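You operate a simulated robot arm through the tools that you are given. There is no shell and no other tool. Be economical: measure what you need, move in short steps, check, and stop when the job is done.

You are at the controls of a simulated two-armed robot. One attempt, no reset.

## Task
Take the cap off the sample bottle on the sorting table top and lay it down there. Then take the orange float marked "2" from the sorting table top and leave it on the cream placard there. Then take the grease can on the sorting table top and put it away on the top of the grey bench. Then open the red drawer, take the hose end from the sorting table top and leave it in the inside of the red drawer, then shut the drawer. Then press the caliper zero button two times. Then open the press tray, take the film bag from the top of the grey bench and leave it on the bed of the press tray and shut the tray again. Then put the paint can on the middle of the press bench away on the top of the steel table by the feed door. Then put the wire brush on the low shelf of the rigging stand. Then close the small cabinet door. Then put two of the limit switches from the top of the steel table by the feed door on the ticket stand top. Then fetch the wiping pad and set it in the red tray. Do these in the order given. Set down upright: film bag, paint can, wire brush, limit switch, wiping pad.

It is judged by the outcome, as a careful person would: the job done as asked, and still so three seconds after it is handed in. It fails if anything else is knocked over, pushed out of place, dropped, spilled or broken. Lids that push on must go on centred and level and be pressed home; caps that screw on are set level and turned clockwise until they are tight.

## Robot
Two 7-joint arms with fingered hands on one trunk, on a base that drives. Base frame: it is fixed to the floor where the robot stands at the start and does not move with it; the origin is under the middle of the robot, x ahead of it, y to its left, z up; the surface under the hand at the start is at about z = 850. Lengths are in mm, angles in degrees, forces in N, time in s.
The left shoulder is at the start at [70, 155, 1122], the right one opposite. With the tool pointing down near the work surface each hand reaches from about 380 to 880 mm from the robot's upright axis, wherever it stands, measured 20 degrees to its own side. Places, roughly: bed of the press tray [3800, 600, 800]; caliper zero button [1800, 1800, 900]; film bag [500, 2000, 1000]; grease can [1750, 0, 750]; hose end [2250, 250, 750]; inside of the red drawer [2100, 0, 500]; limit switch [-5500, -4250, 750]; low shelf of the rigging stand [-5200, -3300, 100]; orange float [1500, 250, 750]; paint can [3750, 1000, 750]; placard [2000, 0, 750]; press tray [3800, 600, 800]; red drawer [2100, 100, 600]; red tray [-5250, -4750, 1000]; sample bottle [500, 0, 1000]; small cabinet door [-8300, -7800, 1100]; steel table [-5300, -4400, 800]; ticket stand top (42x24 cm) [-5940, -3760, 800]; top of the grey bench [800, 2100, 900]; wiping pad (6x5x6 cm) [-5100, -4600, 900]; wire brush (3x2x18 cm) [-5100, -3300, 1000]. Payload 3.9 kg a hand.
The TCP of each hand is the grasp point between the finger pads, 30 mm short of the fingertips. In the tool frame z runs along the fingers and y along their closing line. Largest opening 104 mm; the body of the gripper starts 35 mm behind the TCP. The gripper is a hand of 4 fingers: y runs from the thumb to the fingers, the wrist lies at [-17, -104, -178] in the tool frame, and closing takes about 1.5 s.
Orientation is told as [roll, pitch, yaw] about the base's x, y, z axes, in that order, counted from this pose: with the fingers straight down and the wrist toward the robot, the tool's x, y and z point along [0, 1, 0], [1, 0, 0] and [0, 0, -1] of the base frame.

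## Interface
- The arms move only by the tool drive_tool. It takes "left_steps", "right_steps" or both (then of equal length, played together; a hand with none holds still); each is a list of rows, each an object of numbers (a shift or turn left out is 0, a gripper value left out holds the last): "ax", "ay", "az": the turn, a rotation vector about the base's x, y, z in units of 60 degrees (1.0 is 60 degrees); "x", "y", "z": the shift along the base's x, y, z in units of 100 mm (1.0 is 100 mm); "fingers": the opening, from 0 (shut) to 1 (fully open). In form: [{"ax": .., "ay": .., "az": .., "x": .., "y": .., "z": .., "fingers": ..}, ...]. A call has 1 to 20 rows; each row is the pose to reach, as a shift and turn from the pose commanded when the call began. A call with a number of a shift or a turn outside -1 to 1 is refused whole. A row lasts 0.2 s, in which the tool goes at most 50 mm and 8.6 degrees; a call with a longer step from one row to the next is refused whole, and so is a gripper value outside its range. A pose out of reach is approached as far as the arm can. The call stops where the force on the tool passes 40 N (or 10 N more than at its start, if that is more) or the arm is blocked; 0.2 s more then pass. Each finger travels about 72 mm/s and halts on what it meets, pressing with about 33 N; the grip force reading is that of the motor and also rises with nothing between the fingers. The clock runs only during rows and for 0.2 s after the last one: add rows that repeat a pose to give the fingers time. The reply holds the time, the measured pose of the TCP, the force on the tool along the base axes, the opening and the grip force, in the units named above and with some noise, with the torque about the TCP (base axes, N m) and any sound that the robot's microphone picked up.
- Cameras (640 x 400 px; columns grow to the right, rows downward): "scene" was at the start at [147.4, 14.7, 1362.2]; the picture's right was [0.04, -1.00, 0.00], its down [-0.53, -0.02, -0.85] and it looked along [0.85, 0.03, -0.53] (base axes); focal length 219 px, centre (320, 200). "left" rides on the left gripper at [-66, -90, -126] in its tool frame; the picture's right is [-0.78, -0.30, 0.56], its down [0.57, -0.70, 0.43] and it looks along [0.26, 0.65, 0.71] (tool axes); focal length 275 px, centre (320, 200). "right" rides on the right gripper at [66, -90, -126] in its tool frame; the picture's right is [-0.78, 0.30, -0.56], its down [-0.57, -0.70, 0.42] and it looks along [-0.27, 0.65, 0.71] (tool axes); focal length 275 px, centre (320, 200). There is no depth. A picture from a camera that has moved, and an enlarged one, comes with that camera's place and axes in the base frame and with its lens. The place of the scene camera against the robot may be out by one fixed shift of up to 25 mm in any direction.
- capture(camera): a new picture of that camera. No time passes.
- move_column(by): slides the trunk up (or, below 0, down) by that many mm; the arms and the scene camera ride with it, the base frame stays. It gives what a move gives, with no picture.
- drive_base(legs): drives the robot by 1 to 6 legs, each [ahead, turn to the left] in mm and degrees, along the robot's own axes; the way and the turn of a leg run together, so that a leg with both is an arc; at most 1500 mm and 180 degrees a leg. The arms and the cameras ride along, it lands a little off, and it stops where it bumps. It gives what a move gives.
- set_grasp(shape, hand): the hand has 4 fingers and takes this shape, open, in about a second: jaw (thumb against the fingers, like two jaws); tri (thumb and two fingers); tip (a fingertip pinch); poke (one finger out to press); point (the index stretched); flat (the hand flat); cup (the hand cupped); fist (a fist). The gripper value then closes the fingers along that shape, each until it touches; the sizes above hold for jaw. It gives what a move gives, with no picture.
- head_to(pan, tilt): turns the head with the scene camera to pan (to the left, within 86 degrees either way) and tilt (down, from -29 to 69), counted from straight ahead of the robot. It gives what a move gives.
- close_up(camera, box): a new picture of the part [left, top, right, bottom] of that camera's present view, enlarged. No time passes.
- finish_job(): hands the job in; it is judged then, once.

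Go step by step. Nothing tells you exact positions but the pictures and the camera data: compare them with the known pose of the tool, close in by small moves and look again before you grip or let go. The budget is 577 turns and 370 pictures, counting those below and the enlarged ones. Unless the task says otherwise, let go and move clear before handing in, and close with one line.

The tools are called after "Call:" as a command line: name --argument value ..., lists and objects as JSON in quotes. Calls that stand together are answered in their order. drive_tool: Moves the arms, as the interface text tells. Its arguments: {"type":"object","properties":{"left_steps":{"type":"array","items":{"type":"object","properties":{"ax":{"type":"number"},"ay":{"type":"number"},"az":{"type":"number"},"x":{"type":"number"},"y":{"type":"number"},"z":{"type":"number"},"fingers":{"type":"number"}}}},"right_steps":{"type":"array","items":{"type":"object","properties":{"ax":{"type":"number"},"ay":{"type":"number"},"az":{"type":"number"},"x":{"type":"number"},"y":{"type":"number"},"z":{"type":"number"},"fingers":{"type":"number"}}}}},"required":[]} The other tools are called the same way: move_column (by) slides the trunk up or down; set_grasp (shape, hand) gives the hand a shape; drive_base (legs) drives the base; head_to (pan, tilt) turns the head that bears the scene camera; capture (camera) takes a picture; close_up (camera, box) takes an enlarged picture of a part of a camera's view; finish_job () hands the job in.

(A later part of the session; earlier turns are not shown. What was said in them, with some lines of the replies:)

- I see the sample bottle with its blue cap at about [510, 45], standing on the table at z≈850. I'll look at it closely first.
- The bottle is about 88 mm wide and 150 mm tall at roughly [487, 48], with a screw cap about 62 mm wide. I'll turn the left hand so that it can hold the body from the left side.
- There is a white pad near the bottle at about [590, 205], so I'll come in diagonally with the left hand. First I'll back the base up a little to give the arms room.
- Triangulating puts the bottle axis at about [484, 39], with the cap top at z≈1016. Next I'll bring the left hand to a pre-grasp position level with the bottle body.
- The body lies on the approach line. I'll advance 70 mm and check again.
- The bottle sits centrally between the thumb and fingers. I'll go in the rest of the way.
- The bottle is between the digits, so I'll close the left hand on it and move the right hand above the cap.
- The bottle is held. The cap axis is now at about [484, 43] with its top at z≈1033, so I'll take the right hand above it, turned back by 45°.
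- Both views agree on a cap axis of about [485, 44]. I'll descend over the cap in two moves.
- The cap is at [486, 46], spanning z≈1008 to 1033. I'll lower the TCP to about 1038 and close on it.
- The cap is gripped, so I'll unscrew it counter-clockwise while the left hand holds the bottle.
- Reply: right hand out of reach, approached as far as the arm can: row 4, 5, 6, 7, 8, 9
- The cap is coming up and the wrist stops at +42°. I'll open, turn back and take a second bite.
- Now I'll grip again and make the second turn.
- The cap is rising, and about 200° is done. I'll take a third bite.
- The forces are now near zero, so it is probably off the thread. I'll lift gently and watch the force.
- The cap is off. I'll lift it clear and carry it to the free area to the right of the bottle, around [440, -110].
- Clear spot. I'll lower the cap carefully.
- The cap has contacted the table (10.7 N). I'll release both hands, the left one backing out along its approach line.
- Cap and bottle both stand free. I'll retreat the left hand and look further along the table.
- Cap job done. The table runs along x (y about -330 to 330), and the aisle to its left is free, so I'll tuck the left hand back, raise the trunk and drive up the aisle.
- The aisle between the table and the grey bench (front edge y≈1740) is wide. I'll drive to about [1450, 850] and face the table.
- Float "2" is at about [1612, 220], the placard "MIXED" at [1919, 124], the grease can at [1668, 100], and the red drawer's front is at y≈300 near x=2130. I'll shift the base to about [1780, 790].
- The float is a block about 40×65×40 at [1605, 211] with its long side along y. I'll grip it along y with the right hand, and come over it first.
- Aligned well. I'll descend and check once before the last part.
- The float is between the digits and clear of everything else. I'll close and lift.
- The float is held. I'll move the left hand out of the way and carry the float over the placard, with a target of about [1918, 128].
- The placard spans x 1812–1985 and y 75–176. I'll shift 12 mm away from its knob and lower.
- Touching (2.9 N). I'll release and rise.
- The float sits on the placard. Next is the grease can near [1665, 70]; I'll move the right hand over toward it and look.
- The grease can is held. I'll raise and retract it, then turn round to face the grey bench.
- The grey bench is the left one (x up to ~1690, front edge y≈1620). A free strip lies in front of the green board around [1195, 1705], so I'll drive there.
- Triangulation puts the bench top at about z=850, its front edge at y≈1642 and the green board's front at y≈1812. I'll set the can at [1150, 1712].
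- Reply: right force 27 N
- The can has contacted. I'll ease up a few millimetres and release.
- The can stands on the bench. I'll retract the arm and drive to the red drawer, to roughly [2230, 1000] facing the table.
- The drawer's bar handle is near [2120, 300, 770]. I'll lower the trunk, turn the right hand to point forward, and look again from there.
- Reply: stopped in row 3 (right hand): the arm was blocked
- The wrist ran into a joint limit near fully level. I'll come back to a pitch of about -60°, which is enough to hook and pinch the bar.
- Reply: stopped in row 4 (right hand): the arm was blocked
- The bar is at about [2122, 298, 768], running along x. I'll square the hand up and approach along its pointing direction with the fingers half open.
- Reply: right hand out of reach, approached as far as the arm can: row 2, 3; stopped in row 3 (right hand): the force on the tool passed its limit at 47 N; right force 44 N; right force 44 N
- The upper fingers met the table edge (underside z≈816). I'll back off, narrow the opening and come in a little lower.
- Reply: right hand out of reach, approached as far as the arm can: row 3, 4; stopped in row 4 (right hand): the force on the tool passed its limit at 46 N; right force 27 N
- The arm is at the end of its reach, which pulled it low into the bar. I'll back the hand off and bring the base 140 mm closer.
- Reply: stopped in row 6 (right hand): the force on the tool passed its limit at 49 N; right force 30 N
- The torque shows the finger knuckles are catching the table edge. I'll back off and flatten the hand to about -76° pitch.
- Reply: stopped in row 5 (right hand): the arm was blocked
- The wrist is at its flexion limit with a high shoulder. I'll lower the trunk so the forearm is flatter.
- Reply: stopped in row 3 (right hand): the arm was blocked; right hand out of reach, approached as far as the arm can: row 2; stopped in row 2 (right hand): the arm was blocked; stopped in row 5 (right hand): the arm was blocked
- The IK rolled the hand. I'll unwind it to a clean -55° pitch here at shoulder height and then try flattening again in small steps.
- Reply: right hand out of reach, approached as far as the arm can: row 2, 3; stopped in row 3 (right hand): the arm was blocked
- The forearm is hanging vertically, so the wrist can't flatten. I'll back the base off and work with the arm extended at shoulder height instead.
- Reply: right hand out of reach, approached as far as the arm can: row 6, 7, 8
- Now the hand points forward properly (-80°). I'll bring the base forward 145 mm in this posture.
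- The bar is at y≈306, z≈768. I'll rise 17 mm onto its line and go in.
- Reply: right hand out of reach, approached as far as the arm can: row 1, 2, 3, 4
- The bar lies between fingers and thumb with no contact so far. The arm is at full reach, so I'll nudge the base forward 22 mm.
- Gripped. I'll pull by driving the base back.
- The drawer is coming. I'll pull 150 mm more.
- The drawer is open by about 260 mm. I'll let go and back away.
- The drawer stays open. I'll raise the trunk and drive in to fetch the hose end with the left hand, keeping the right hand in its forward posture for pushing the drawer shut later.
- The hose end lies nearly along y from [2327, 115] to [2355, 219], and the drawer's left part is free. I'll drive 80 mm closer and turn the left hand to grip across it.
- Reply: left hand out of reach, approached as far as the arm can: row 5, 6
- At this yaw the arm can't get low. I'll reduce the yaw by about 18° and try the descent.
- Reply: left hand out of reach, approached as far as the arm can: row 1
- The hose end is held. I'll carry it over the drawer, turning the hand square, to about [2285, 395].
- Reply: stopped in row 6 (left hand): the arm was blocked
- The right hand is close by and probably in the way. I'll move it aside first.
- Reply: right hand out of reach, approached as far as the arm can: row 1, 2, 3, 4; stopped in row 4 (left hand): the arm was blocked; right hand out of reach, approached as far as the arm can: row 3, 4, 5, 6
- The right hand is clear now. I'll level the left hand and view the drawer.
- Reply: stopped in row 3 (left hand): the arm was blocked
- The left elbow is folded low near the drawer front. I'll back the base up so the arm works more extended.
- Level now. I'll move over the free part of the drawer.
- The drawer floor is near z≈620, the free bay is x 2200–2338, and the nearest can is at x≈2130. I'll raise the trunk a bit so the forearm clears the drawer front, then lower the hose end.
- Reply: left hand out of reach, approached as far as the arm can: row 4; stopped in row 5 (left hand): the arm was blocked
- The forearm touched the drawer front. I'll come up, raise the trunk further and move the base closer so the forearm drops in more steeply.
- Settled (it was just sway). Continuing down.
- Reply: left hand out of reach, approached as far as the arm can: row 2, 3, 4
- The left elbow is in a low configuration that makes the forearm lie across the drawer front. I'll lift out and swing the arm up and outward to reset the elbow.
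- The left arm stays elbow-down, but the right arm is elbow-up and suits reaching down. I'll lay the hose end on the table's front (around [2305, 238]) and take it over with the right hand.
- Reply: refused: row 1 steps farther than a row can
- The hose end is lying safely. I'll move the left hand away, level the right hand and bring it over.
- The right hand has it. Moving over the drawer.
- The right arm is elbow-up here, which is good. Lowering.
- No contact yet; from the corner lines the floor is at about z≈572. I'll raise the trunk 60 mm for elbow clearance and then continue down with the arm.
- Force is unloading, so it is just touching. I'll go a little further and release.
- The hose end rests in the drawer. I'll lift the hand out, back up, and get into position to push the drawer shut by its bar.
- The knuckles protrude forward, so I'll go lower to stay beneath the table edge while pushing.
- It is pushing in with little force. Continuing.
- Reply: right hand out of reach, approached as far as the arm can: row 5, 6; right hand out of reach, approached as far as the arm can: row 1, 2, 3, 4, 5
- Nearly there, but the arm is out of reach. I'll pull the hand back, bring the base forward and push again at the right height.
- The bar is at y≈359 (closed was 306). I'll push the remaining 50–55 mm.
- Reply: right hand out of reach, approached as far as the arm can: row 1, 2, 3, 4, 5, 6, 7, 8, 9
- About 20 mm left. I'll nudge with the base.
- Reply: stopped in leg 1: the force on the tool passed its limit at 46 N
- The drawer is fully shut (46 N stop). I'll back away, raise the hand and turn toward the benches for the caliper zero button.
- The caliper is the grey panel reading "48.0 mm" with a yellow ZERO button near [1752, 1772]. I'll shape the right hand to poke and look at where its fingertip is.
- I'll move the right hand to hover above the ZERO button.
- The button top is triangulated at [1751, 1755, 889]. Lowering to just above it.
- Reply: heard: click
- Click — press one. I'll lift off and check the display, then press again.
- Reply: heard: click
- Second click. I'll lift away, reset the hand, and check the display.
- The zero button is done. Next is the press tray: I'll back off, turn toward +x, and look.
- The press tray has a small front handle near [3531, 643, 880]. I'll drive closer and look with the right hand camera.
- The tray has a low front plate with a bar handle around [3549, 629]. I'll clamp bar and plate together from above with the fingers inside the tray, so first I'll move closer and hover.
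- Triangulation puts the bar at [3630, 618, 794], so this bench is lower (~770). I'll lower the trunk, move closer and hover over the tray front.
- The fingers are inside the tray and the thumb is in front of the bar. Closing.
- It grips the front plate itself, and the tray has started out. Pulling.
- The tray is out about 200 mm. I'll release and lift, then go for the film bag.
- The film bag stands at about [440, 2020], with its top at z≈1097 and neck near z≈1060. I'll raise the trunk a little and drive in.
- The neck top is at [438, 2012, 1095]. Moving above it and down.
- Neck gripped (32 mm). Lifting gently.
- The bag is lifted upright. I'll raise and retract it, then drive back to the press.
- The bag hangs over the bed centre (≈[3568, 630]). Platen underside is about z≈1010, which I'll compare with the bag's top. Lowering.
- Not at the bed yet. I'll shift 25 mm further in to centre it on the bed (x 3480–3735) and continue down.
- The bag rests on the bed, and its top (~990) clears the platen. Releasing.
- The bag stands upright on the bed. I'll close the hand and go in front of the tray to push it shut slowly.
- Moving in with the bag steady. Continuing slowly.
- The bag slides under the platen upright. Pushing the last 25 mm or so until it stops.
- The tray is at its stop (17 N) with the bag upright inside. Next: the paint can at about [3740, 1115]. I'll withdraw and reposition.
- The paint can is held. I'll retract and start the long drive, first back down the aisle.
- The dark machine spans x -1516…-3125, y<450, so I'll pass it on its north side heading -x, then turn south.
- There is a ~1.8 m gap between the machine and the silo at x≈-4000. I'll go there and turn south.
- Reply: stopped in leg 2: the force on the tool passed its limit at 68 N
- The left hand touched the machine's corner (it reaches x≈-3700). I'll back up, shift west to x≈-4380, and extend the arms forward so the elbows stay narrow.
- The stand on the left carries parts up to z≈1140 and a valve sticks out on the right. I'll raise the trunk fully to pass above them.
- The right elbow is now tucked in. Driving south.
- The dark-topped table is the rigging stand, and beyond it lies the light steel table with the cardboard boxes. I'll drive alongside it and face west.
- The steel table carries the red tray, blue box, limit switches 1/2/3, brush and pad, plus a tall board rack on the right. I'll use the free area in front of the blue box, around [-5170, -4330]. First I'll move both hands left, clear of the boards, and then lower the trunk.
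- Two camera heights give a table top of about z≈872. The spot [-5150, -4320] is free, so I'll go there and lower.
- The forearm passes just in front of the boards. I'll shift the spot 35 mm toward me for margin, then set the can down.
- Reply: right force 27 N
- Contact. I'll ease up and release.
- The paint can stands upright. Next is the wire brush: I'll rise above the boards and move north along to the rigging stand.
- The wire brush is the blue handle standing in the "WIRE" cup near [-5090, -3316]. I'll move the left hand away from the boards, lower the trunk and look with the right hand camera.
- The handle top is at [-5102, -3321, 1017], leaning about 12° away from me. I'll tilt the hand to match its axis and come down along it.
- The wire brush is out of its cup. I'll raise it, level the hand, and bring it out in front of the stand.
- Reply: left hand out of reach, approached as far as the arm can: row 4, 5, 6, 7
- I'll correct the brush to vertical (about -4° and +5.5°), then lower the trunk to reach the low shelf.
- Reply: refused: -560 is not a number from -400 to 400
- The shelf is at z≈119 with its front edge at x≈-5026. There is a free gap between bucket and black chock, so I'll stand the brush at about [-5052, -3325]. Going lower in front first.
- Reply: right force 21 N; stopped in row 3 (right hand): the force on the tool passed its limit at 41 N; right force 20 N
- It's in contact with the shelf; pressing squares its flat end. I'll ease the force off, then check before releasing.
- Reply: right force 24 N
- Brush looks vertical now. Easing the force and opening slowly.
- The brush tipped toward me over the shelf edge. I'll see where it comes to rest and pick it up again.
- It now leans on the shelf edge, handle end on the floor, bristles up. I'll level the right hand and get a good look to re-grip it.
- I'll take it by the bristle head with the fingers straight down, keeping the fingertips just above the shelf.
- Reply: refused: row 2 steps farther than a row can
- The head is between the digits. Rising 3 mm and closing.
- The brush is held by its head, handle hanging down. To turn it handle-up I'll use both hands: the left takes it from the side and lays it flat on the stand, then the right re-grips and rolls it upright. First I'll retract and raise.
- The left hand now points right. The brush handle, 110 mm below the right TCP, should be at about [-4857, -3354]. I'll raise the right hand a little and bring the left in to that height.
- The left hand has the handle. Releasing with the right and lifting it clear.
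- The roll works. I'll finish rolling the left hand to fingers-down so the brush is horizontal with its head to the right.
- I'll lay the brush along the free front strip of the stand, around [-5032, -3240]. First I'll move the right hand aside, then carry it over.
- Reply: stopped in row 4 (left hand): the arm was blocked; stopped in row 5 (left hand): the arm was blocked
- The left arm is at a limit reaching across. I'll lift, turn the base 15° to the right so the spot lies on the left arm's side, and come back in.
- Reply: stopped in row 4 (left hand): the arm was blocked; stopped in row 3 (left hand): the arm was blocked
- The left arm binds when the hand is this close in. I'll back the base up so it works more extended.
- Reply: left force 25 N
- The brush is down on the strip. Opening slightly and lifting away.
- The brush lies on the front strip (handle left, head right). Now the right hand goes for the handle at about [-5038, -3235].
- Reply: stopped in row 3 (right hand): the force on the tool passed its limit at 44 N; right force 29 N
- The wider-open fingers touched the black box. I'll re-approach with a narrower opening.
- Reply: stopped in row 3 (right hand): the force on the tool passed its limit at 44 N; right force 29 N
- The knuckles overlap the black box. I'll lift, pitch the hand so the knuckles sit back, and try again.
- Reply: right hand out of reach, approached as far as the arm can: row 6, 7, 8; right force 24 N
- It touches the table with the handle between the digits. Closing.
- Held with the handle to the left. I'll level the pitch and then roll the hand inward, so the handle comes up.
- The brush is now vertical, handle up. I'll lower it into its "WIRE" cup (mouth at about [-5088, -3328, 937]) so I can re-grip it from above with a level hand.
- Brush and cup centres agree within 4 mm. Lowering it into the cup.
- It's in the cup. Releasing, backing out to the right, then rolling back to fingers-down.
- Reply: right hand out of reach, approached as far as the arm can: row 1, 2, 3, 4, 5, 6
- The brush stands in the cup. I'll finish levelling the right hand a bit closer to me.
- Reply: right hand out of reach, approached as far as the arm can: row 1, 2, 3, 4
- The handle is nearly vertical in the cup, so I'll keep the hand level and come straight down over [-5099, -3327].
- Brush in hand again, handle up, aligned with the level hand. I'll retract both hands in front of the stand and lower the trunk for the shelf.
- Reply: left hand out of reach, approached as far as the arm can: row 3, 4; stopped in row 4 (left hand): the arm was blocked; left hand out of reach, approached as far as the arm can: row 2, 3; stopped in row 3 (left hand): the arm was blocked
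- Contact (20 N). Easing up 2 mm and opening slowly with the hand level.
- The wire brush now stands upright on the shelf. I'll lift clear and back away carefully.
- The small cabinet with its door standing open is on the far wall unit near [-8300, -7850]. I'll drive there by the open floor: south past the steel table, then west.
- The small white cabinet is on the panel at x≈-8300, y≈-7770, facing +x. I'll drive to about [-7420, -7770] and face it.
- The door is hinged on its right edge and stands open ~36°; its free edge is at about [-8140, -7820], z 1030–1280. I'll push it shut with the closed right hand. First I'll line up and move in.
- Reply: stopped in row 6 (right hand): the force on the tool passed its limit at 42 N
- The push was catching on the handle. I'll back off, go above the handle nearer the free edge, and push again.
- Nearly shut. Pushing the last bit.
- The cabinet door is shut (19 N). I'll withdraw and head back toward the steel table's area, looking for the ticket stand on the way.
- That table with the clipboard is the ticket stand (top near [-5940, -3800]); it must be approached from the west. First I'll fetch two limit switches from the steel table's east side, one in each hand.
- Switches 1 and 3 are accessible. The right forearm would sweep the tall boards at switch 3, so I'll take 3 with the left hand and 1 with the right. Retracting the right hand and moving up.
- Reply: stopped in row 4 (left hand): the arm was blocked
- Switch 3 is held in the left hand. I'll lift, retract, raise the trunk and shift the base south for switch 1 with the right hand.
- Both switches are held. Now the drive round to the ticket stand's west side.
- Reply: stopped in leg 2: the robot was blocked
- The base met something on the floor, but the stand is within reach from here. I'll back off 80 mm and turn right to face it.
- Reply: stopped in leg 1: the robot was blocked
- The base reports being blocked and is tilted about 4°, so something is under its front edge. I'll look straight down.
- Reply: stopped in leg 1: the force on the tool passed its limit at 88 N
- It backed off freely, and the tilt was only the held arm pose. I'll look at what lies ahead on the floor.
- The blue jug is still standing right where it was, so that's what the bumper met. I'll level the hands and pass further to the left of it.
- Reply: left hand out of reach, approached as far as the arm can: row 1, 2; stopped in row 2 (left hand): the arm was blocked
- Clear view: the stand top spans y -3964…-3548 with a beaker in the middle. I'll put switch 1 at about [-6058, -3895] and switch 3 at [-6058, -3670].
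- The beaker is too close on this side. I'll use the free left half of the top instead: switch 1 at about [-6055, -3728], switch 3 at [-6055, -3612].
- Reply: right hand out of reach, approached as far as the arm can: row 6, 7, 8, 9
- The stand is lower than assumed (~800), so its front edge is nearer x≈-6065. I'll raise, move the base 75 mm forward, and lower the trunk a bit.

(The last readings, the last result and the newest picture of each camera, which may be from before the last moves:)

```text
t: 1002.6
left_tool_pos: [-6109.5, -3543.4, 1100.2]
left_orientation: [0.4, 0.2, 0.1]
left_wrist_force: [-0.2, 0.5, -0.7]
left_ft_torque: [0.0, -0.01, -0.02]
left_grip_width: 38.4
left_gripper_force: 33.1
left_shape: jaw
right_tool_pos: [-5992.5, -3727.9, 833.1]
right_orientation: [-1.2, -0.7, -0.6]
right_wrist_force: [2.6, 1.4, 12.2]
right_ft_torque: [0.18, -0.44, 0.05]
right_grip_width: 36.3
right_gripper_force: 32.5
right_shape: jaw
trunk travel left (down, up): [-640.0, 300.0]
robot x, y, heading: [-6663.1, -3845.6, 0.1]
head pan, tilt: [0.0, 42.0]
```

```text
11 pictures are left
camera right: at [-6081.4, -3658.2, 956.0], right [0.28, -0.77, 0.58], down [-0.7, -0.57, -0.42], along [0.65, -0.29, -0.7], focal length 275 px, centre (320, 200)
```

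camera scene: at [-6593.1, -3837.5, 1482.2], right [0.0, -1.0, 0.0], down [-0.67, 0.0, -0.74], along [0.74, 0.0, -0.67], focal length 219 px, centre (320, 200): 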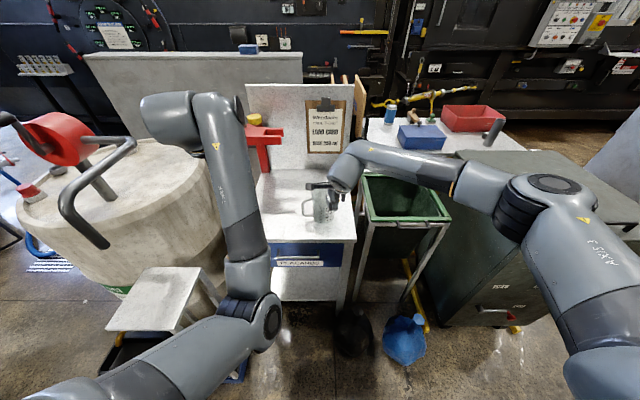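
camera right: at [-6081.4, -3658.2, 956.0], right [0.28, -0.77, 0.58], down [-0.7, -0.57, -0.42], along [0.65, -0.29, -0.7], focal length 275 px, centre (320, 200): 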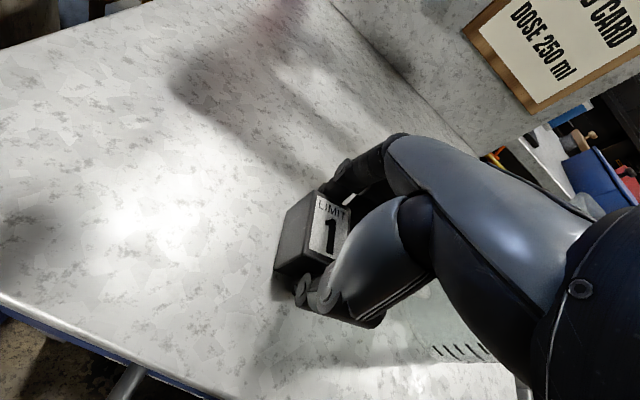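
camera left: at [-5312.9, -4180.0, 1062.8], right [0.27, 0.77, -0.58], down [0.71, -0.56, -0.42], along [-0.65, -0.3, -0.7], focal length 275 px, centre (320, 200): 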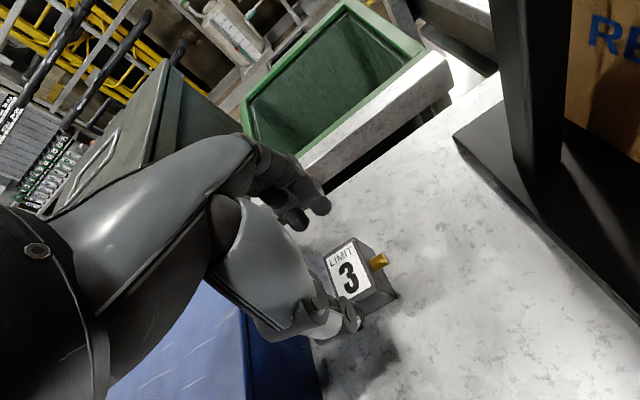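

Contact (12 N), well inside the top. Releasing switch 1.

Call:
drive_tool --right_steps '[{"z": 0.02}, {"z": 0.02, "fingers": 0.42}, {"z": 0.02, "fingers": 0.5}, {"z": 0.02, "fingers": 0.6}, {"z": 0.02, "fingers": 0.7}, {"z": 0.02, "fingers": 0.7}, {"z": 0.2}, {"z": 0.6}, {"z": 1}, {"z": 1}]'

Call:
drive_tool --right_steps '[{"z": 0.4}, {"z": 0.8, "y": -0.2}, {"z": 1, "y": -0.6}, {"z": 1, "y": -1, "x": -0.2}, {"z": 1, "y": -1, "x": -0.6}]'

Call:
drive_tool --left_steps '[{"x": 0.3}, {"x": 0.7, "y": -0.2}, {"x": 1, "y": -0.4}, {"x": 1, "y": -0.62}]'

Call:
drive_tool --left_steps '[{"x": 0.14, "z": -0.3}, {"x": 0.14, "z": -0.6}, {"x": 0.14, "z": -1}, {"x": 0.14, "z": -1}]'

Call:
capture --camera "left"

```text
t: 1004.8
left_tool_pos: [-6107.4, -3544.4, 1098.2]
left_orientation: [0.4, 0.3, 0.2]
left_wrist_force: [0.7, 0.2, -1.8]
left_ft_torque: [0.02, 0.01, 0.02]
left_grip_width: 38.6
left_gripper_force: 33.2
left_shape: jaw
right_tool_pos: [-5991.9, -3727.8, 928.8]
right_orientation: [-1.2, -0.5, -0.6]
right_wrist_force: [0.5, -0.8, -0.7]
right_ft_torque: [-0.02, 0.0, 0.02]
right_grip_width: 72.5
right_gripper_force: 0.1
right_shape: jaw
trunk travel left (down, up): [-640.0, 300.0]
robot x, y, heading: [-6659.8, -3845.2, 0.3]
head pan, tilt: [0.0, 42.0]
```

```text
t: 1006.0
left_tool_pos: [-6108.5, -3545.0, 1099.5]
left_orientation: [0.4, 0.2, 0.1]
left_wrist_force: [-0.2, 0.3, -1.2]
left_ft_torque: [0.0, 0.02, 0.01]
left_grip_width: 38.8
left_gripper_force: 32.8
left_shape: jaw
right_tool_pos: [-6052.7, -3827.2, 1032.4]
right_orientation: [-1.4, -0.5, -0.5]
right_wrist_force: [0.0, -0.1, -0.1]
right_ft_torque: [-0.03, 0.01, 0.02]
right_grip_width: 72.5
right_gripper_force: 0.0
right_shape: jaw
trunk travel left (down, up): [-640.0, 300.0]
robot x, y, heading: [-6659.5, -3849.6, 0.0]
head pan, tilt: [0.0, 42.0]
```

```text
t: 1007.0
left_tool_pos: [-6006.8, -3608.2, 1098.6]
left_orientation: [0.5, 0.2, 0.2]
left_wrist_force: [0.3, -0.6, -0.6]
left_ft_torque: [0.0, 0.01, 0.01]
left_grip_width: 38.6
left_gripper_force: 32.8
left_shape: jaw
right_tool_pos: [-6052.0, -3828.1, 1030.7]
right_orientation: [-1.2, -0.6, -0.5]
right_wrist_force: [-0.1, -0.1, 0.0]
right_ft_torque: [-0.02, -0.02, 0.01]
right_grip_width: 72.6
right_gripper_force: 0.1
right_shape: jaw
trunk travel left (down, up): [-640.0, 300.0]
robot x, y, heading: [-6658.8, -3847.6, 0.0]
head pan, tilt: [0.0, 42.0]
```

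```text
t: 1008.0
left_tool_pos: [-5992.0, -3605.1, 998.7]
left_orientation: [0.6, 0.2, 0.2]
left_wrist_force: [-0.8, -0.4, -1.2]
left_ft_torque: [0.01, 0.0, 0.0]
left_grip_width: 38.5
left_gripper_force: 33.2
left_shape: jaw
right_tool_pos: [-6050.8, -3828.3, 1030.4]
right_orientation: [-1.3, -0.6, -0.6]
right_wrist_force: [-0.3, 0.4, 0.9]
right_ft_torque: [0.0, 0.02, 0.01]
right_grip_width: 72.7
right_gripper_force: 0.0
right_shape: jaw
trunk travel left (down, up): [-640.0, 300.0]
robot x, y, heading: [-6660.8, -3847.5, -0.0]
head pan, tilt: [0.0, 42.0]
```

```text
10 pictures are left
camera left: at [-6082.3, -3671.7, 1124.9], right [-0.3, -0.77, -0.56], down [-0.7, 0.57, -0.42], along [0.64, 0.27, -0.71], focal length 275 px, centre (320, 200)
```

left: 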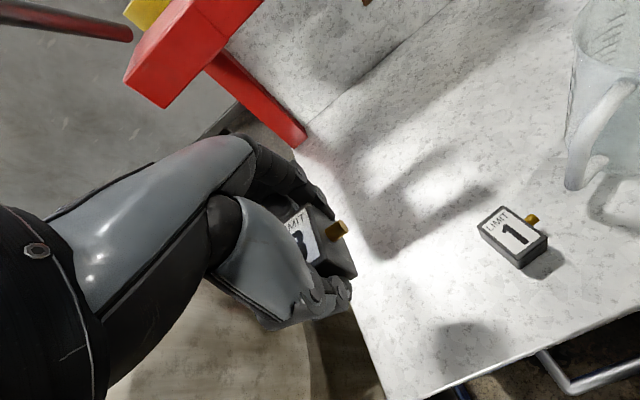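

Switch 1 stands upright. Now lowering switch 3 beside it.

Call:
drive_tool --left_steps '[{"y": -0.12, "z": -0.3}, {"y": -0.12, "z": -0.7}, {"y": -0.12, "z": -1}, {"y": -0.12, "z": -1}]'

Call:
drive_tool --left_steps '[{"z": -0.25}, {"z": -0.45}, {"z": -0.52}, {"z": -0.57}, {"z": -0.61}, {"z": -0.65}, {"z": -0.68}, {"z": -0.68}]'

```text
t: 1009.0
left_tool_pos: [-5993.0, -3617.4, 897.1]
left_orientation: [0.5, 0.2, 0.3]
left_wrist_force: [-0.2, -0.3, -0.9]
left_ft_torque: [0.01, 0.02, 0.0]
left_grip_width: 38.4
left_gripper_force: 33.2
left_shape: jaw
right_tool_pos: [-6051.5, -3828.1, 1030.7]
right_orientation: [-1.2, -0.4, -0.6]
right_wrist_force: [1.4, 0.5, -0.7]
right_ft_torque: [0.03, 0.0, 0.02]
right_grip_width: 72.5
right_gripper_force: 0.0
right_shape: jaw
trunk travel left (down, up): [-640.0, 300.0]
robot x, y, heading: [-6657.3, -3847.9, -0.1]
head pan, tilt: [0.0, 42.0]
```

```text
t: 1010.8
left_tool_pos: [-5993.4, -3618.5, 834.5]
left_orientation: [0.5, 0.0, 0.1]
left_wrist_force: [0.1, -0.6, 6.7]
left_ft_torque: [0.04, -0.2, 0.01]
left_grip_width: 38.7
left_gripper_force: 32.9
left_shape: jaw
right_tool_pos: [-6052.1, -3829.2, 1030.6]
right_orientation: [-1.3, -0.5, -0.5]
right_wrist_force: [0.3, 0.4, -0.6]
right_ft_torque: [0.06, 0.01, 0.0]
right_grip_width: 72.4
right_gripper_force: 0.1
right_shape: jaw
trunk travel left (down, up): [-640.0, 300.0]
robot x, y, heading: [-6660.1, -3847.0, 0.1]
head pan, tilt: [0.0, 42.0]
```

Contact. Releasing and lifting away.

Call:
drive_tool --left_steps '[{"z": 0.01}, {"z": 0.01, "fingers": 0.44}, {"z": 0.01, "fingers": 0.52}, {"z": 0.01, "fingers": 0.6}, {"z": 0.01, "fingers": 0.7}, {"z": 0.01, "fingers": 0.7}, {"z": 0.2}, {"z": 0.6}, {"z": 1}, {"z": 1}]'

Call:
drive_tool --left_steps '[{"z": 0.4}, {"z": 0.8}, {"z": 1, "x": -0.3}, {"z": 1, "x": -0.7}, {"z": 1, "x": -1}]'

Call:
move_column --by 250

Call:
close_up --camera "scene" --box '[200, 140, 440, 380]'

```text
t: 1013.0
left_tool_pos: [-5992.6, -3617.8, 932.2]
left_orientation: [0.4, 0.4, 0.2]
left_wrist_force: [0.1, 0.7, -1.5]
left_ft_torque: [0.0, -0.05, 0.0]
left_grip_width: 72.3
left_gripper_force: 0.0
left_shape: jaw
right_tool_pos: [-6052.8, -3827.5, 1031.2]
right_orientation: [-1.2, -0.5, -0.5]
right_wrist_force: [0.1, 0.5, -0.6]
right_ft_torque: [0.01, 0.01, -0.01]
right_grip_width: 72.4
right_gripper_force: 0.0
right_shape: jaw
trunk travel left (down, up): [-640.0, 300.0]
robot x, y, heading: [-6659.7, -3843.9, 0.2]
head pan, tilt: [0.0, 42.0]
```

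```text
t: 1014.2
left_tool_pos: [-6093.8, -3618.6, 1032.2]
left_orientation: [0.5, 0.2, 0.2]
left_wrist_force: [-0.5, -1.1, 0.5]
left_ft_torque: [0.03, -0.03, -0.03]
left_grip_width: 72.5
left_gripper_force: 0.1
left_shape: jaw
right_tool_pos: [-6052.5, -3827.8, 1030.8]
right_orientation: [-1.3, -0.5, -0.6]
right_wrist_force: [-0.2, -0.9, -0.8]
right_ft_torque: [0.02, 0.0, 0.0]
right_grip_width: 72.3
right_gripper_force: 0.1
right_shape: jaw
trunk travel left (down, up): [-640.0, 300.0]
robot x, y, heading: [-6660.8, -3848.5, -0.1]
head pan, tilt: [0.0, 42.0]
```

```text
t: 1016.8
left_tool_pos: [-6092.9, -3619.2, 1281.6]
left_orientation: [0.5, 0.2, 0.3]
left_wrist_force: [0.0, -0.3, 0.3]
left_ft_torque: [0.02, -0.03, 0.01]
left_grip_width: 72.5
left_gripper_force: 0.0
left_shape: jaw
right_tool_pos: [-6050.7, -3828.0, 1281.1]
right_orientation: [-1.3, -0.6, -0.5]
right_wrist_force: [0.0, -0.9, -0.3]
right_ft_torque: [-0.04, 0.02, 0.01]
right_grip_width: 72.7
right_gripper_force: 0.1
right_shape: jaw
trunk travel left (down, up): [-890.0, 50.0]
robot x, y, heading: [-6661.3, -3846.8, 0.0]
head pan, tilt: [0.0, 42.0]
```

```text
1.67 times, centred on (320, 260) of scene
camera zoom: at [-6518.6, -3837.4, 1662.2], right [0.0, -1.0, 0.0], down [-0.67, 0.0, -0.74], along [0.74, 0.0, -0.67], focal length 365 px, centre (320, 100)
```

zoom: 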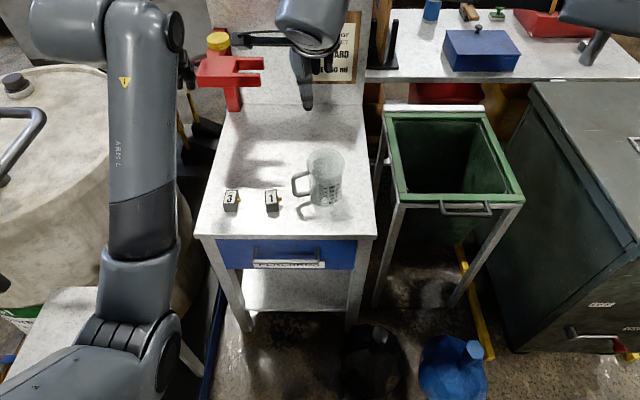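

Both switches stand upright, and the jug and beaker are untouched. Last task: the wiping pad into the red tray, so I'll drive back round to the steel table's east side.

Call:
drive_base --legs '[[-90, 0], [0, -90], [1500, 0], [60, 0], [0, 92]]'

Call:
drive_base --legs '[[1500, 0], [830, 0], [0, 88], [610, 0], [0, 90]]'

Call:
drive_base --legs '[[200, 0]]'

Call:
move_column --by -170

Call:
capture --camera "right"

```text
t: 1033.2
left_tool_pos: [-6186.8, -5156.3, 1280.3]
left_orientation: [0.5, 0.2, 2.5]
left_wrist_force: [0.5, 0.5, 0.3]
left_ft_torque: [0.01, 0.0, 0.0]
left_grip_width: 72.7
left_gripper_force: 0.0
left_shape: jaw
right_tool_pos: [-6137.1, -5365.2, 1280.9]
right_orientation: [-1.3, -0.5, 1.7]
right_wrist_force: [-0.4, -0.6, -0.3]
right_ft_torque: [0.0, -0.02, 0.02]
right_grip_width: 72.6
right_gripper_force: 0.1
right_shape: jaw
trunk travel left (down, up): [-890.0, 50.0]
robot x, y, heading: [-6744.9, -5406.0, 2.4]
head pan, tilt: [0.0, 42.0]
```

```text
t: 1055.2
left_tool_pos: [-5019.9, -4930.4, 1282.2]
left_orientation: [0.5, 0.2, -179.6]
left_wrist_force: [0.1, -0.9, 0.9]
left_ft_torque: [0.04, 0.0, 0.01]
left_grip_width: 72.4
left_gripper_force: 0.1
left_shape: jaw
right_tool_pos: [-5062.1, -4721.4, 1280.2]
right_orientation: [-1.3, -0.5, 179.7]
right_wrist_force: [-0.7, 0.5, -0.7]
right_ft_torque: [0.0, 0.01, -0.02]
right_grip_width: 72.6
right_gripper_force: 0.1
right_shape: jaw
trunk travel left (down, up): [-890.0, 50.0]
robot x, y, heading: [-4454.7, -4699.3, -179.8]
head pan, tilt: [0.0, 42.0]
```

```text
t: 1056.8
left_tool_pos: [-5214.6, -4930.7, 1284.3]
left_orientation: [0.4, 0.0, -179.8]
left_wrist_force: [1.0, 0.5, 0.2]
left_ft_torque: [0.0, 0.01, 0.01]
left_grip_width: 72.7
left_gripper_force: 0.1
left_shape: jaw
right_tool_pos: [-5257.0, -4720.5, 1283.7]
right_orientation: [-1.4, -0.7, 179.6]
right_wrist_force: [0.9, -0.4, 1.1]
right_ft_torque: [-0.02, 0.03, 0.0]
right_grip_width: 72.2
right_gripper_force: 0.0
right_shape: jaw
trunk travel left (down, up): [-890.0, 50.0]
robot x, y, heading: [-4650.4, -4699.9, -179.8]
head pan, tilt: [0.0, 42.0]
```

```text
t: 1058.7
left_tool_pos: [-5219.4, -4930.1, 1111.6]
left_orientation: [0.3, 0.2, -179.7]
left_wrist_force: [0.3, -1.2, -0.3]
left_ft_torque: [-0.04, -0.01, 0.06]
left_grip_width: 72.6
left_gripper_force: 0.0
left_shape: jaw
right_tool_pos: [-5261.1, -4718.9, 1110.9]
right_orientation: [-1.2, -0.5, 179.6]
right_wrist_force: [-0.3, 0.6, 0.2]
right_ft_torque: [0.03, -0.01, -0.02]
right_grip_width: 72.6
right_gripper_force: 0.0
right_shape: jaw
trunk travel left (down, up): [-720.0, 220.0]
robot x, y, heading: [-4651.4, -4698.8, -179.7]
head pan, tilt: [0.0, 42.0]
```

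```text
8 pictures are left
camera right: at [-5170.2, -4790.2, 1234.3], right [-0.29, 0.77, 0.58], down [0.7, 0.58, -0.42], along [-0.65, 0.29, -0.7], focal length 275 px, centre (320, 200)
```

right: 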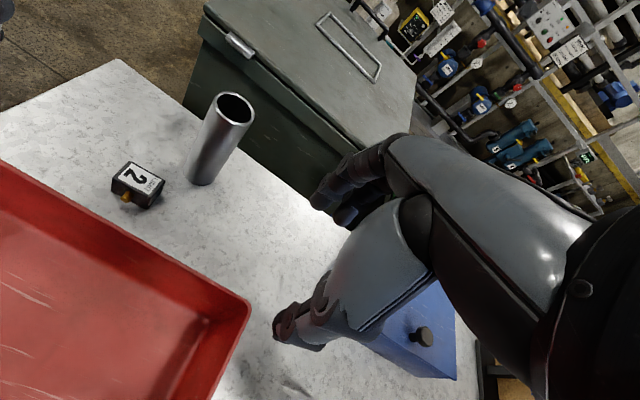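

Call:
drive_tool --right_steps '[{"x": 0.4, "y": 0.2}, {"x": 0.8, "y": 0.45}, {"x": 1, "y": 0.8}, {"x": 1, "y": 1}]'

Call:
drive_tool --right_steps '[{"x": 0.4}, {"x": 0.55, "z": -0.3}, {"x": 0.55, "z": -0.7}, {"x": 0.55, "z": -0.9}, {"x": 0.55, "z": -0.9}]'

Call:
capture --camera "right"

```text
t: 1059.7
left_tool_pos: [-5219.5, -4928.6, 1111.9]
left_orientation: [0.6, 0.2, -179.7]
left_wrist_force: [0.0, 0.5, -0.9]
left_ft_torque: [-0.02, 0.01, -0.02]
left_grip_width: 72.6
left_gripper_force: 0.1
left_shape: jaw
right_tool_pos: [-5161.3, -4618.9, 1110.5]
right_orientation: [-1.4, -0.5, 179.5]
right_wrist_force: [0.3, -0.2, -0.1]
right_ft_torque: [-0.01, 0.03, 0.0]
right_grip_width: 72.9
right_gripper_force: 0.0
right_shape: jaw
trunk travel left (down, up): [-720.0, 220.0]
robot x, y, heading: [-4654.6, -4700.0, -179.6]
head pan, tilt: [0.0, 42.0]
```

```text
t: 1060.9
left_tool_pos: [-5220.7, -4930.6, 1112.4]
left_orientation: [0.3, 0.2, -179.6]
left_wrist_force: [0.6, -0.9, 0.0]
left_ft_torque: [0.01, -0.04, 0.04]
left_grip_width: 72.7
left_gripper_force: 0.0
left_shape: jaw
right_tool_pos: [-5104.5, -4621.2, 1021.7]
right_orientation: [-1.3, -0.4, 179.5]
right_wrist_force: [0.7, -0.1, -0.3]
right_ft_torque: [-0.04, -0.01, 0.04]
right_grip_width: 72.5
right_gripper_force: 0.1
right_shape: jaw
trunk travel left (down, up): [-720.0, 220.0]
robot x, y, heading: [-4652.6, -4701.4, -179.9]
head pan, tilt: [0.0, 42.0]
```

```text
7 pictures are left
camera right: at [-5014.5, -4690.6, 1144.6], right [-0.28, 0.77, 0.58], down [0.7, 0.58, -0.42], along [-0.65, 0.29, -0.7], focal length 275 px, centre (320, 200)
```

right: 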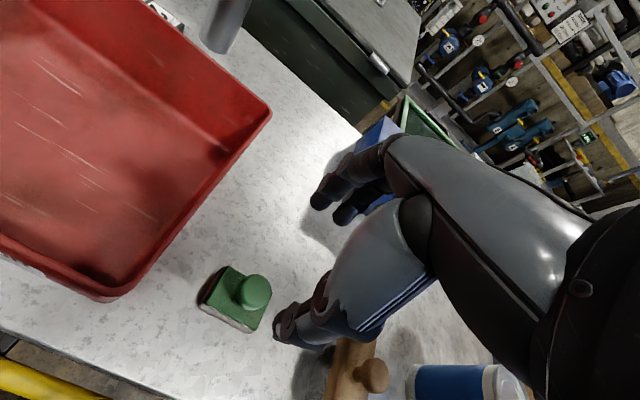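

Call:
drive_tool --right_steps '[{"x": -0.02, "y": 0.07, "z": -0.3}, {"x": -0.02, "y": 0.07, "z": -0.6}, {"x": -0.02, "y": 0.07, "z": -0.9}, {"x": -0.02, "y": 0.07, "z": -1}, {"x": -0.02, "y": 0.07, "z": -1}]'

Call:
drive_tool --right_steps '[{"z": -0.12}, {"z": -0.22}, {"z": -0.23}, {"z": -0.23, "fingers": 0.5}, {"z": -0.23, "fingers": 0.3}, {"z": -0.23, "fingers": 0.15}, {"z": -0.23, "fingers": 0}, {"z": -0.23, "fingers": 0}, {"z": -0.23, "fingers": 0}]'

Call:
drive_tool --right_steps '[{"z": 0.15}, {"z": 0.5}, {"z": 0.9}, {"z": 1}]'

Call:
capture --camera "right"

```text
t: 1062.1
left_tool_pos: [-5220.3, -4930.7, 1110.8]
left_orientation: [0.4, 0.2, -179.7]
left_wrist_force: [-0.1, 0.5, -0.5]
left_ft_torque: [-0.02, 0.01, 0.04]
left_grip_width: 72.7
left_gripper_force: 0.0
left_shape: jaw
right_tool_pos: [-5108.2, -4614.1, 921.3]
right_orientation: [-1.3, -0.5, 179.6]
right_wrist_force: [-0.1, -0.9, -0.3]
right_ft_torque: [-0.03, -0.03, -0.01]
right_grip_width: 72.6
right_gripper_force: 0.1
right_shape: jaw
trunk travel left (down, up): [-720.0, 220.0]
robot x, y, heading: [-4649.3, -4697.0, -180.0]
head pan, tilt: [0.0, 42.0]
```

```text
t: 1064.1
left_tool_pos: [-5215.7, -4931.4, 1112.3]
left_orientation: [0.4, 0.1, -179.7]
left_wrist_force: [0.0, -0.2, 0.1]
left_ft_torque: [-0.02, -0.03, -0.02]
left_grip_width: 72.6
left_gripper_force: 0.1
left_shape: jaw
right_tool_pos: [-5108.0, -4615.1, 902.2]
right_orientation: [-1.2, -0.9, 179.7]
right_wrist_force: [-0.7, 0.8, 34.1]
right_ft_torque: [0.02, 0.12, -0.2]
right_grip_width: 27.1
right_gripper_force: 33.6
right_shape: jaw
trunk travel left (down, up): [-720.0, 220.0]
robot x, y, heading: [-4650.0, -4702.1, -180.0]
head pan, tilt: [0.0, 42.0]
```

```text
t: 1065.1
left_tool_pos: [-5219.7, -4929.7, 1112.1]
left_orientation: [0.3, 0.2, -179.6]
left_wrist_force: [0.0, 0.4, -0.5]
left_ft_torque: [-0.03, 0.01, -0.04]
left_grip_width: 72.6
left_gripper_force: 0.1
left_shape: jaw
right_tool_pos: [-5108.5, -4613.6, 997.9]
right_orientation: [-1.3, -0.3, 179.6]
right_wrist_force: [0.2, -0.2, -0.1]
right_ft_torque: [-0.01, 0.03, 0.01]
right_grip_width: 25.5
right_gripper_force: 32.9
right_shape: jaw
trunk travel left (down, up): [-720.0, 220.0]
robot x, y, heading: [-4652.0, -4700.0, -180.0]
head pan, tilt: [0.0, 42.0]
```

```text
6 pictures are left
camera right: at [-5017.1, -4682.8, 1121.4], right [-0.29, 0.76, 0.58], down [0.7, 0.58, -0.42], along [-0.65, 0.29, -0.7], focal length 275 px, centre (320, 200)
```

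right: 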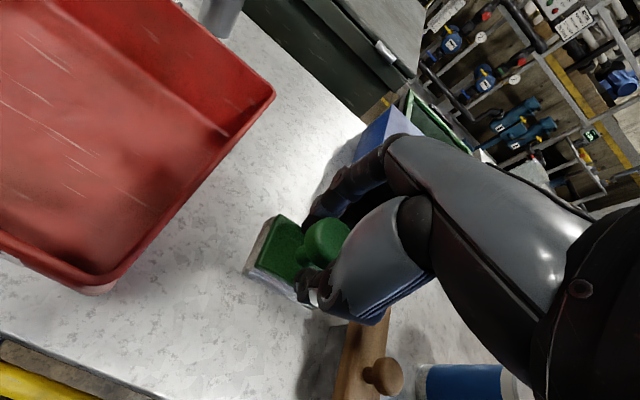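

The pad is held by its knob. I'll carry it over the tray wall to about [-5150, -4800] and lower it inside.

Call:
drive_tool --right_steps '[{"z": 0.3}, {"z": 0.5, "y": -0.2}, {"z": 0.5, "y": -0.6, "x": -0.1}, {"z": 0.5, "y": -1, "x": -0.2}]' --left_steps '[{"y": -0.3, "z": 0.3}, {"y": -0.6, "z": 0.6}, {"y": -0.9, "z": 0.8}, {"y": -1, "z": 0.8}]'

Call:
drive_tool --right_steps '[{"y": -0.4, "x": -0.1}, {"y": -0.8, "x": -0.22}, {"y": -0.86, "x": -0.22}, {"y": -0.86, "x": -0.22, "z": -0.3}, {"y": -0.86, "x": -0.22, "z": -0.6}, {"y": -0.86, "x": -0.22, "z": -0.6}]'

Call:
capture --camera "right"

```text
t: 1066.1
left_tool_pos: [-5219.7, -5031.2, 1189.8]
left_orientation: [0.4, 0.3, -179.7]
left_wrist_force: [0.9, 0.6, -0.8]
left_ft_torque: [0.03, -0.01, 0.01]
left_grip_width: 72.7
left_gripper_force: 0.1
left_shape: jaw
right_tool_pos: [-5128.7, -4714.8, 1047.9]
right_orientation: [-1.3, -0.5, 179.5]
right_wrist_force: [0.5, 1.0, -0.2]
right_ft_torque: [0.0, 0.0, 0.01]
right_grip_width: 25.7
right_gripper_force: 33.3
right_shape: jaw
trunk travel left (down, up): [-720.0, 220.0]
robot x, y, heading: [-4654.3, -4702.9, -179.8]
head pan, tilt: [0.0, 42.0]
```

```text
t: 1067.5
left_tool_pos: [-5217.6, -5029.7, 1190.9]
left_orientation: [0.4, 0.2, -179.7]
left_wrist_force: [0.3, 0.1, 0.5]
left_ft_torque: [-0.02, -0.02, 0.0]
left_grip_width: 72.7
left_gripper_force: 0.1
left_shape: jaw
right_tool_pos: [-5150.3, -4799.8, 988.5]
right_orientation: [-1.3, -0.5, 179.6]
right_wrist_force: [0.3, -0.8, -1.2]
right_ft_torque: [-0.02, -0.01, -0.01]
right_grip_width: 25.5
right_gripper_force: 33.5
right_shape: jaw
trunk travel left (down, up): [-720.0, 220.0]
robot x, y, heading: [-4655.6, -4698.7, -180.1]
head pan, tilt: [0.0, 42.0]
```

```text
5 pictures are left
camera right: at [-5058.6, -4869.4, 1111.1], right [-0.29, 0.77, 0.58], down [0.7, 0.58, -0.42], along [-0.65, 0.29, -0.7], focal length 275 px, centre (320, 200)
```

right: 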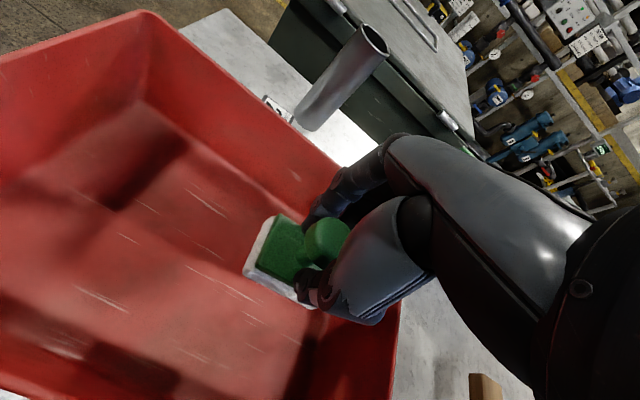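

Call:
drive_tool --right_steps '[{"y": -0.1, "z": -0.2}, {"y": -0.1, "z": -0.45}, {"y": -0.1, "z": -0.6}, {"y": -0.1, "z": -0.66}, {"y": -0.1, "z": -0.7}, {"y": -0.1, "z": -0.74}, {"y": -0.1, "z": -0.74}]'

```text
t: 1069.1
left_tool_pos: [-5219.5, -5030.0, 1190.4]
left_orientation: [0.4, 0.2, -179.7]
left_wrist_force: [-0.4, 0.2, 0.2]
left_ft_torque: [0.03, -0.01, 0.01]
left_grip_width: 72.7
left_gripper_force: 0.0
left_shape: jaw
right_tool_pos: [-5150.6, -4810.2, 915.7]
right_orientation: [-1.3, -0.7, 179.5]
right_wrist_force: [0.4, 0.1, 4.1]
right_ft_torque: [0.04, 0.1, 0.01]
right_grip_width: 25.7
right_gripper_force: 33.2
right_shape: jaw
trunk travel left (down, up): [-720.0, 220.0]
robot x, y, heading: [-4654.6, -4700.8, -179.8]
head pan, tilt: [0.0, 42.0]
```

Contact (4 N) with the tray floor. Releasing and lifting out.

Call:
drive_tool --right_steps '[{"z": 0}, {"fingers": 0.35}, {"fingers": 0.5}, {"fingers": 0.65}, {"fingers": 0.65}, {"z": 0.2}, {"z": 0.6}, {"z": 1}, {"z": 1}]'

Call:
drive_tool --right_steps '[{"z": 0.4}, {"z": 0.8}, {"z": 1, "x": 0.3}, {"z": 1, "x": 0.7}, {"z": 1, "x": 1}]'

Call:
capture --camera "right"

```text
t: 1071.1
left_tool_pos: [-5219.1, -5029.5, 1190.6]
left_orientation: [0.4, 0.3, -179.6]
left_wrist_force: [0.4, 0.4, 0.5]
left_ft_torque: [0.02, 0.03, 0.0]
left_grip_width: 72.6
left_gripper_force: 0.1
left_shape: jaw
right_tool_pos: [-5149.9, -4809.9, 1014.4]
right_orientation: [-1.3, -0.4, 179.6]
right_wrist_force: [-0.4, -0.1, 0.5]
right_ft_torque: [0.0, 0.03, 0.02]
right_grip_width: 67.3
right_gripper_force: 0.0
right_shape: jaw
trunk travel left (down, up): [-720.0, 220.0]
robot x, y, heading: [-4652.0, -4700.2, -180.0]
head pan, tilt: [0.0, 42.0]
```

```text
t: 1072.3
left_tool_pos: [-5218.3, -5030.8, 1190.3]
left_orientation: [0.4, 0.1, -179.7]
left_wrist_force: [0.0, 0.0, -0.2]
left_ft_torque: [-0.02, 0.02, 0.07]
left_grip_width: 72.8
left_gripper_force: 0.0
left_shape: jaw
right_tool_pos: [-5048.8, -4809.2, 1113.8]
right_orientation: [-1.3, -0.5, 179.5]
right_wrist_force: [-1.2, 0.0, 0.3]
right_ft_torque: [-0.02, -0.01, -0.01]
right_grip_width: 67.3
right_gripper_force: 0.0
right_shape: jaw
trunk travel left (down, up): [-720.0, 220.0]
robot x, y, heading: [-4653.2, -4699.3, -179.7]
head pan, tilt: [0.0, 42.0]
```

```text
4 pictures are left
camera right: at [-4958.2, -4879.7, 1237.2], right [-0.28, 0.77, 0.58], down [0.7, 0.58, -0.42], along [-0.65, 0.29, -0.7], focal length 275 px, centre (320, 200)
```

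right: 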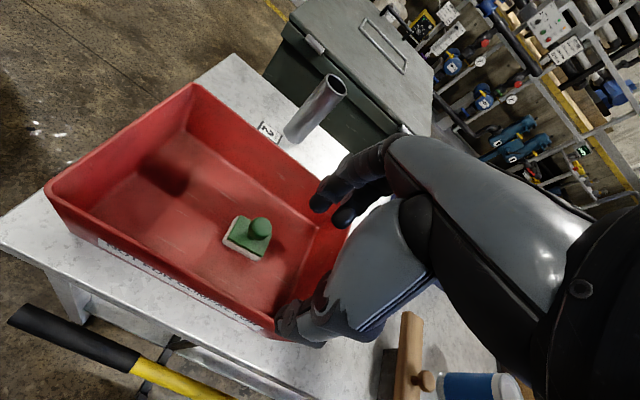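

The pad sits upright in the tray. I'll move clear and hand in.

Call:
drive_base --legs '[[-150, 0]]'

Call:
finish_job

```text
t: 1073.7
left_tool_pos: [-5070.8, -5030.9, 1190.1]
left_orientation: [0.4, 0.3, -179.8]
left_wrist_force: [0.4, -0.4, 0.4]
left_ft_torque: [0.0, -0.01, 0.0]
left_grip_width: 72.6
left_gripper_force: 0.1
left_shape: jaw
right_tool_pos: [-4901.4, -4809.4, 1113.8]
right_orientation: [-1.3, -0.4, 179.5]
right_wrist_force: [-0.5, -0.2, 0.2]
right_ft_torque: [-0.02, 0.01, -0.02]
right_grip_width: 67.5
right_gripper_force: 0.1
right_shape: jaw
trunk travel left (down, up): [-720.0, 220.0]
robot x, y, heading: [-4505.4, -4700.2, -180.5]
head pan, tilt: [0.0, 42.0]
```

```text
The job is handed in.
```

All eleven jobs were done in the order given and handed in; the wire brush tipped off the shelf once and was re-set upright, the base and arms bumped a few fixtures on the way, and the brush was not rechecked at the end.
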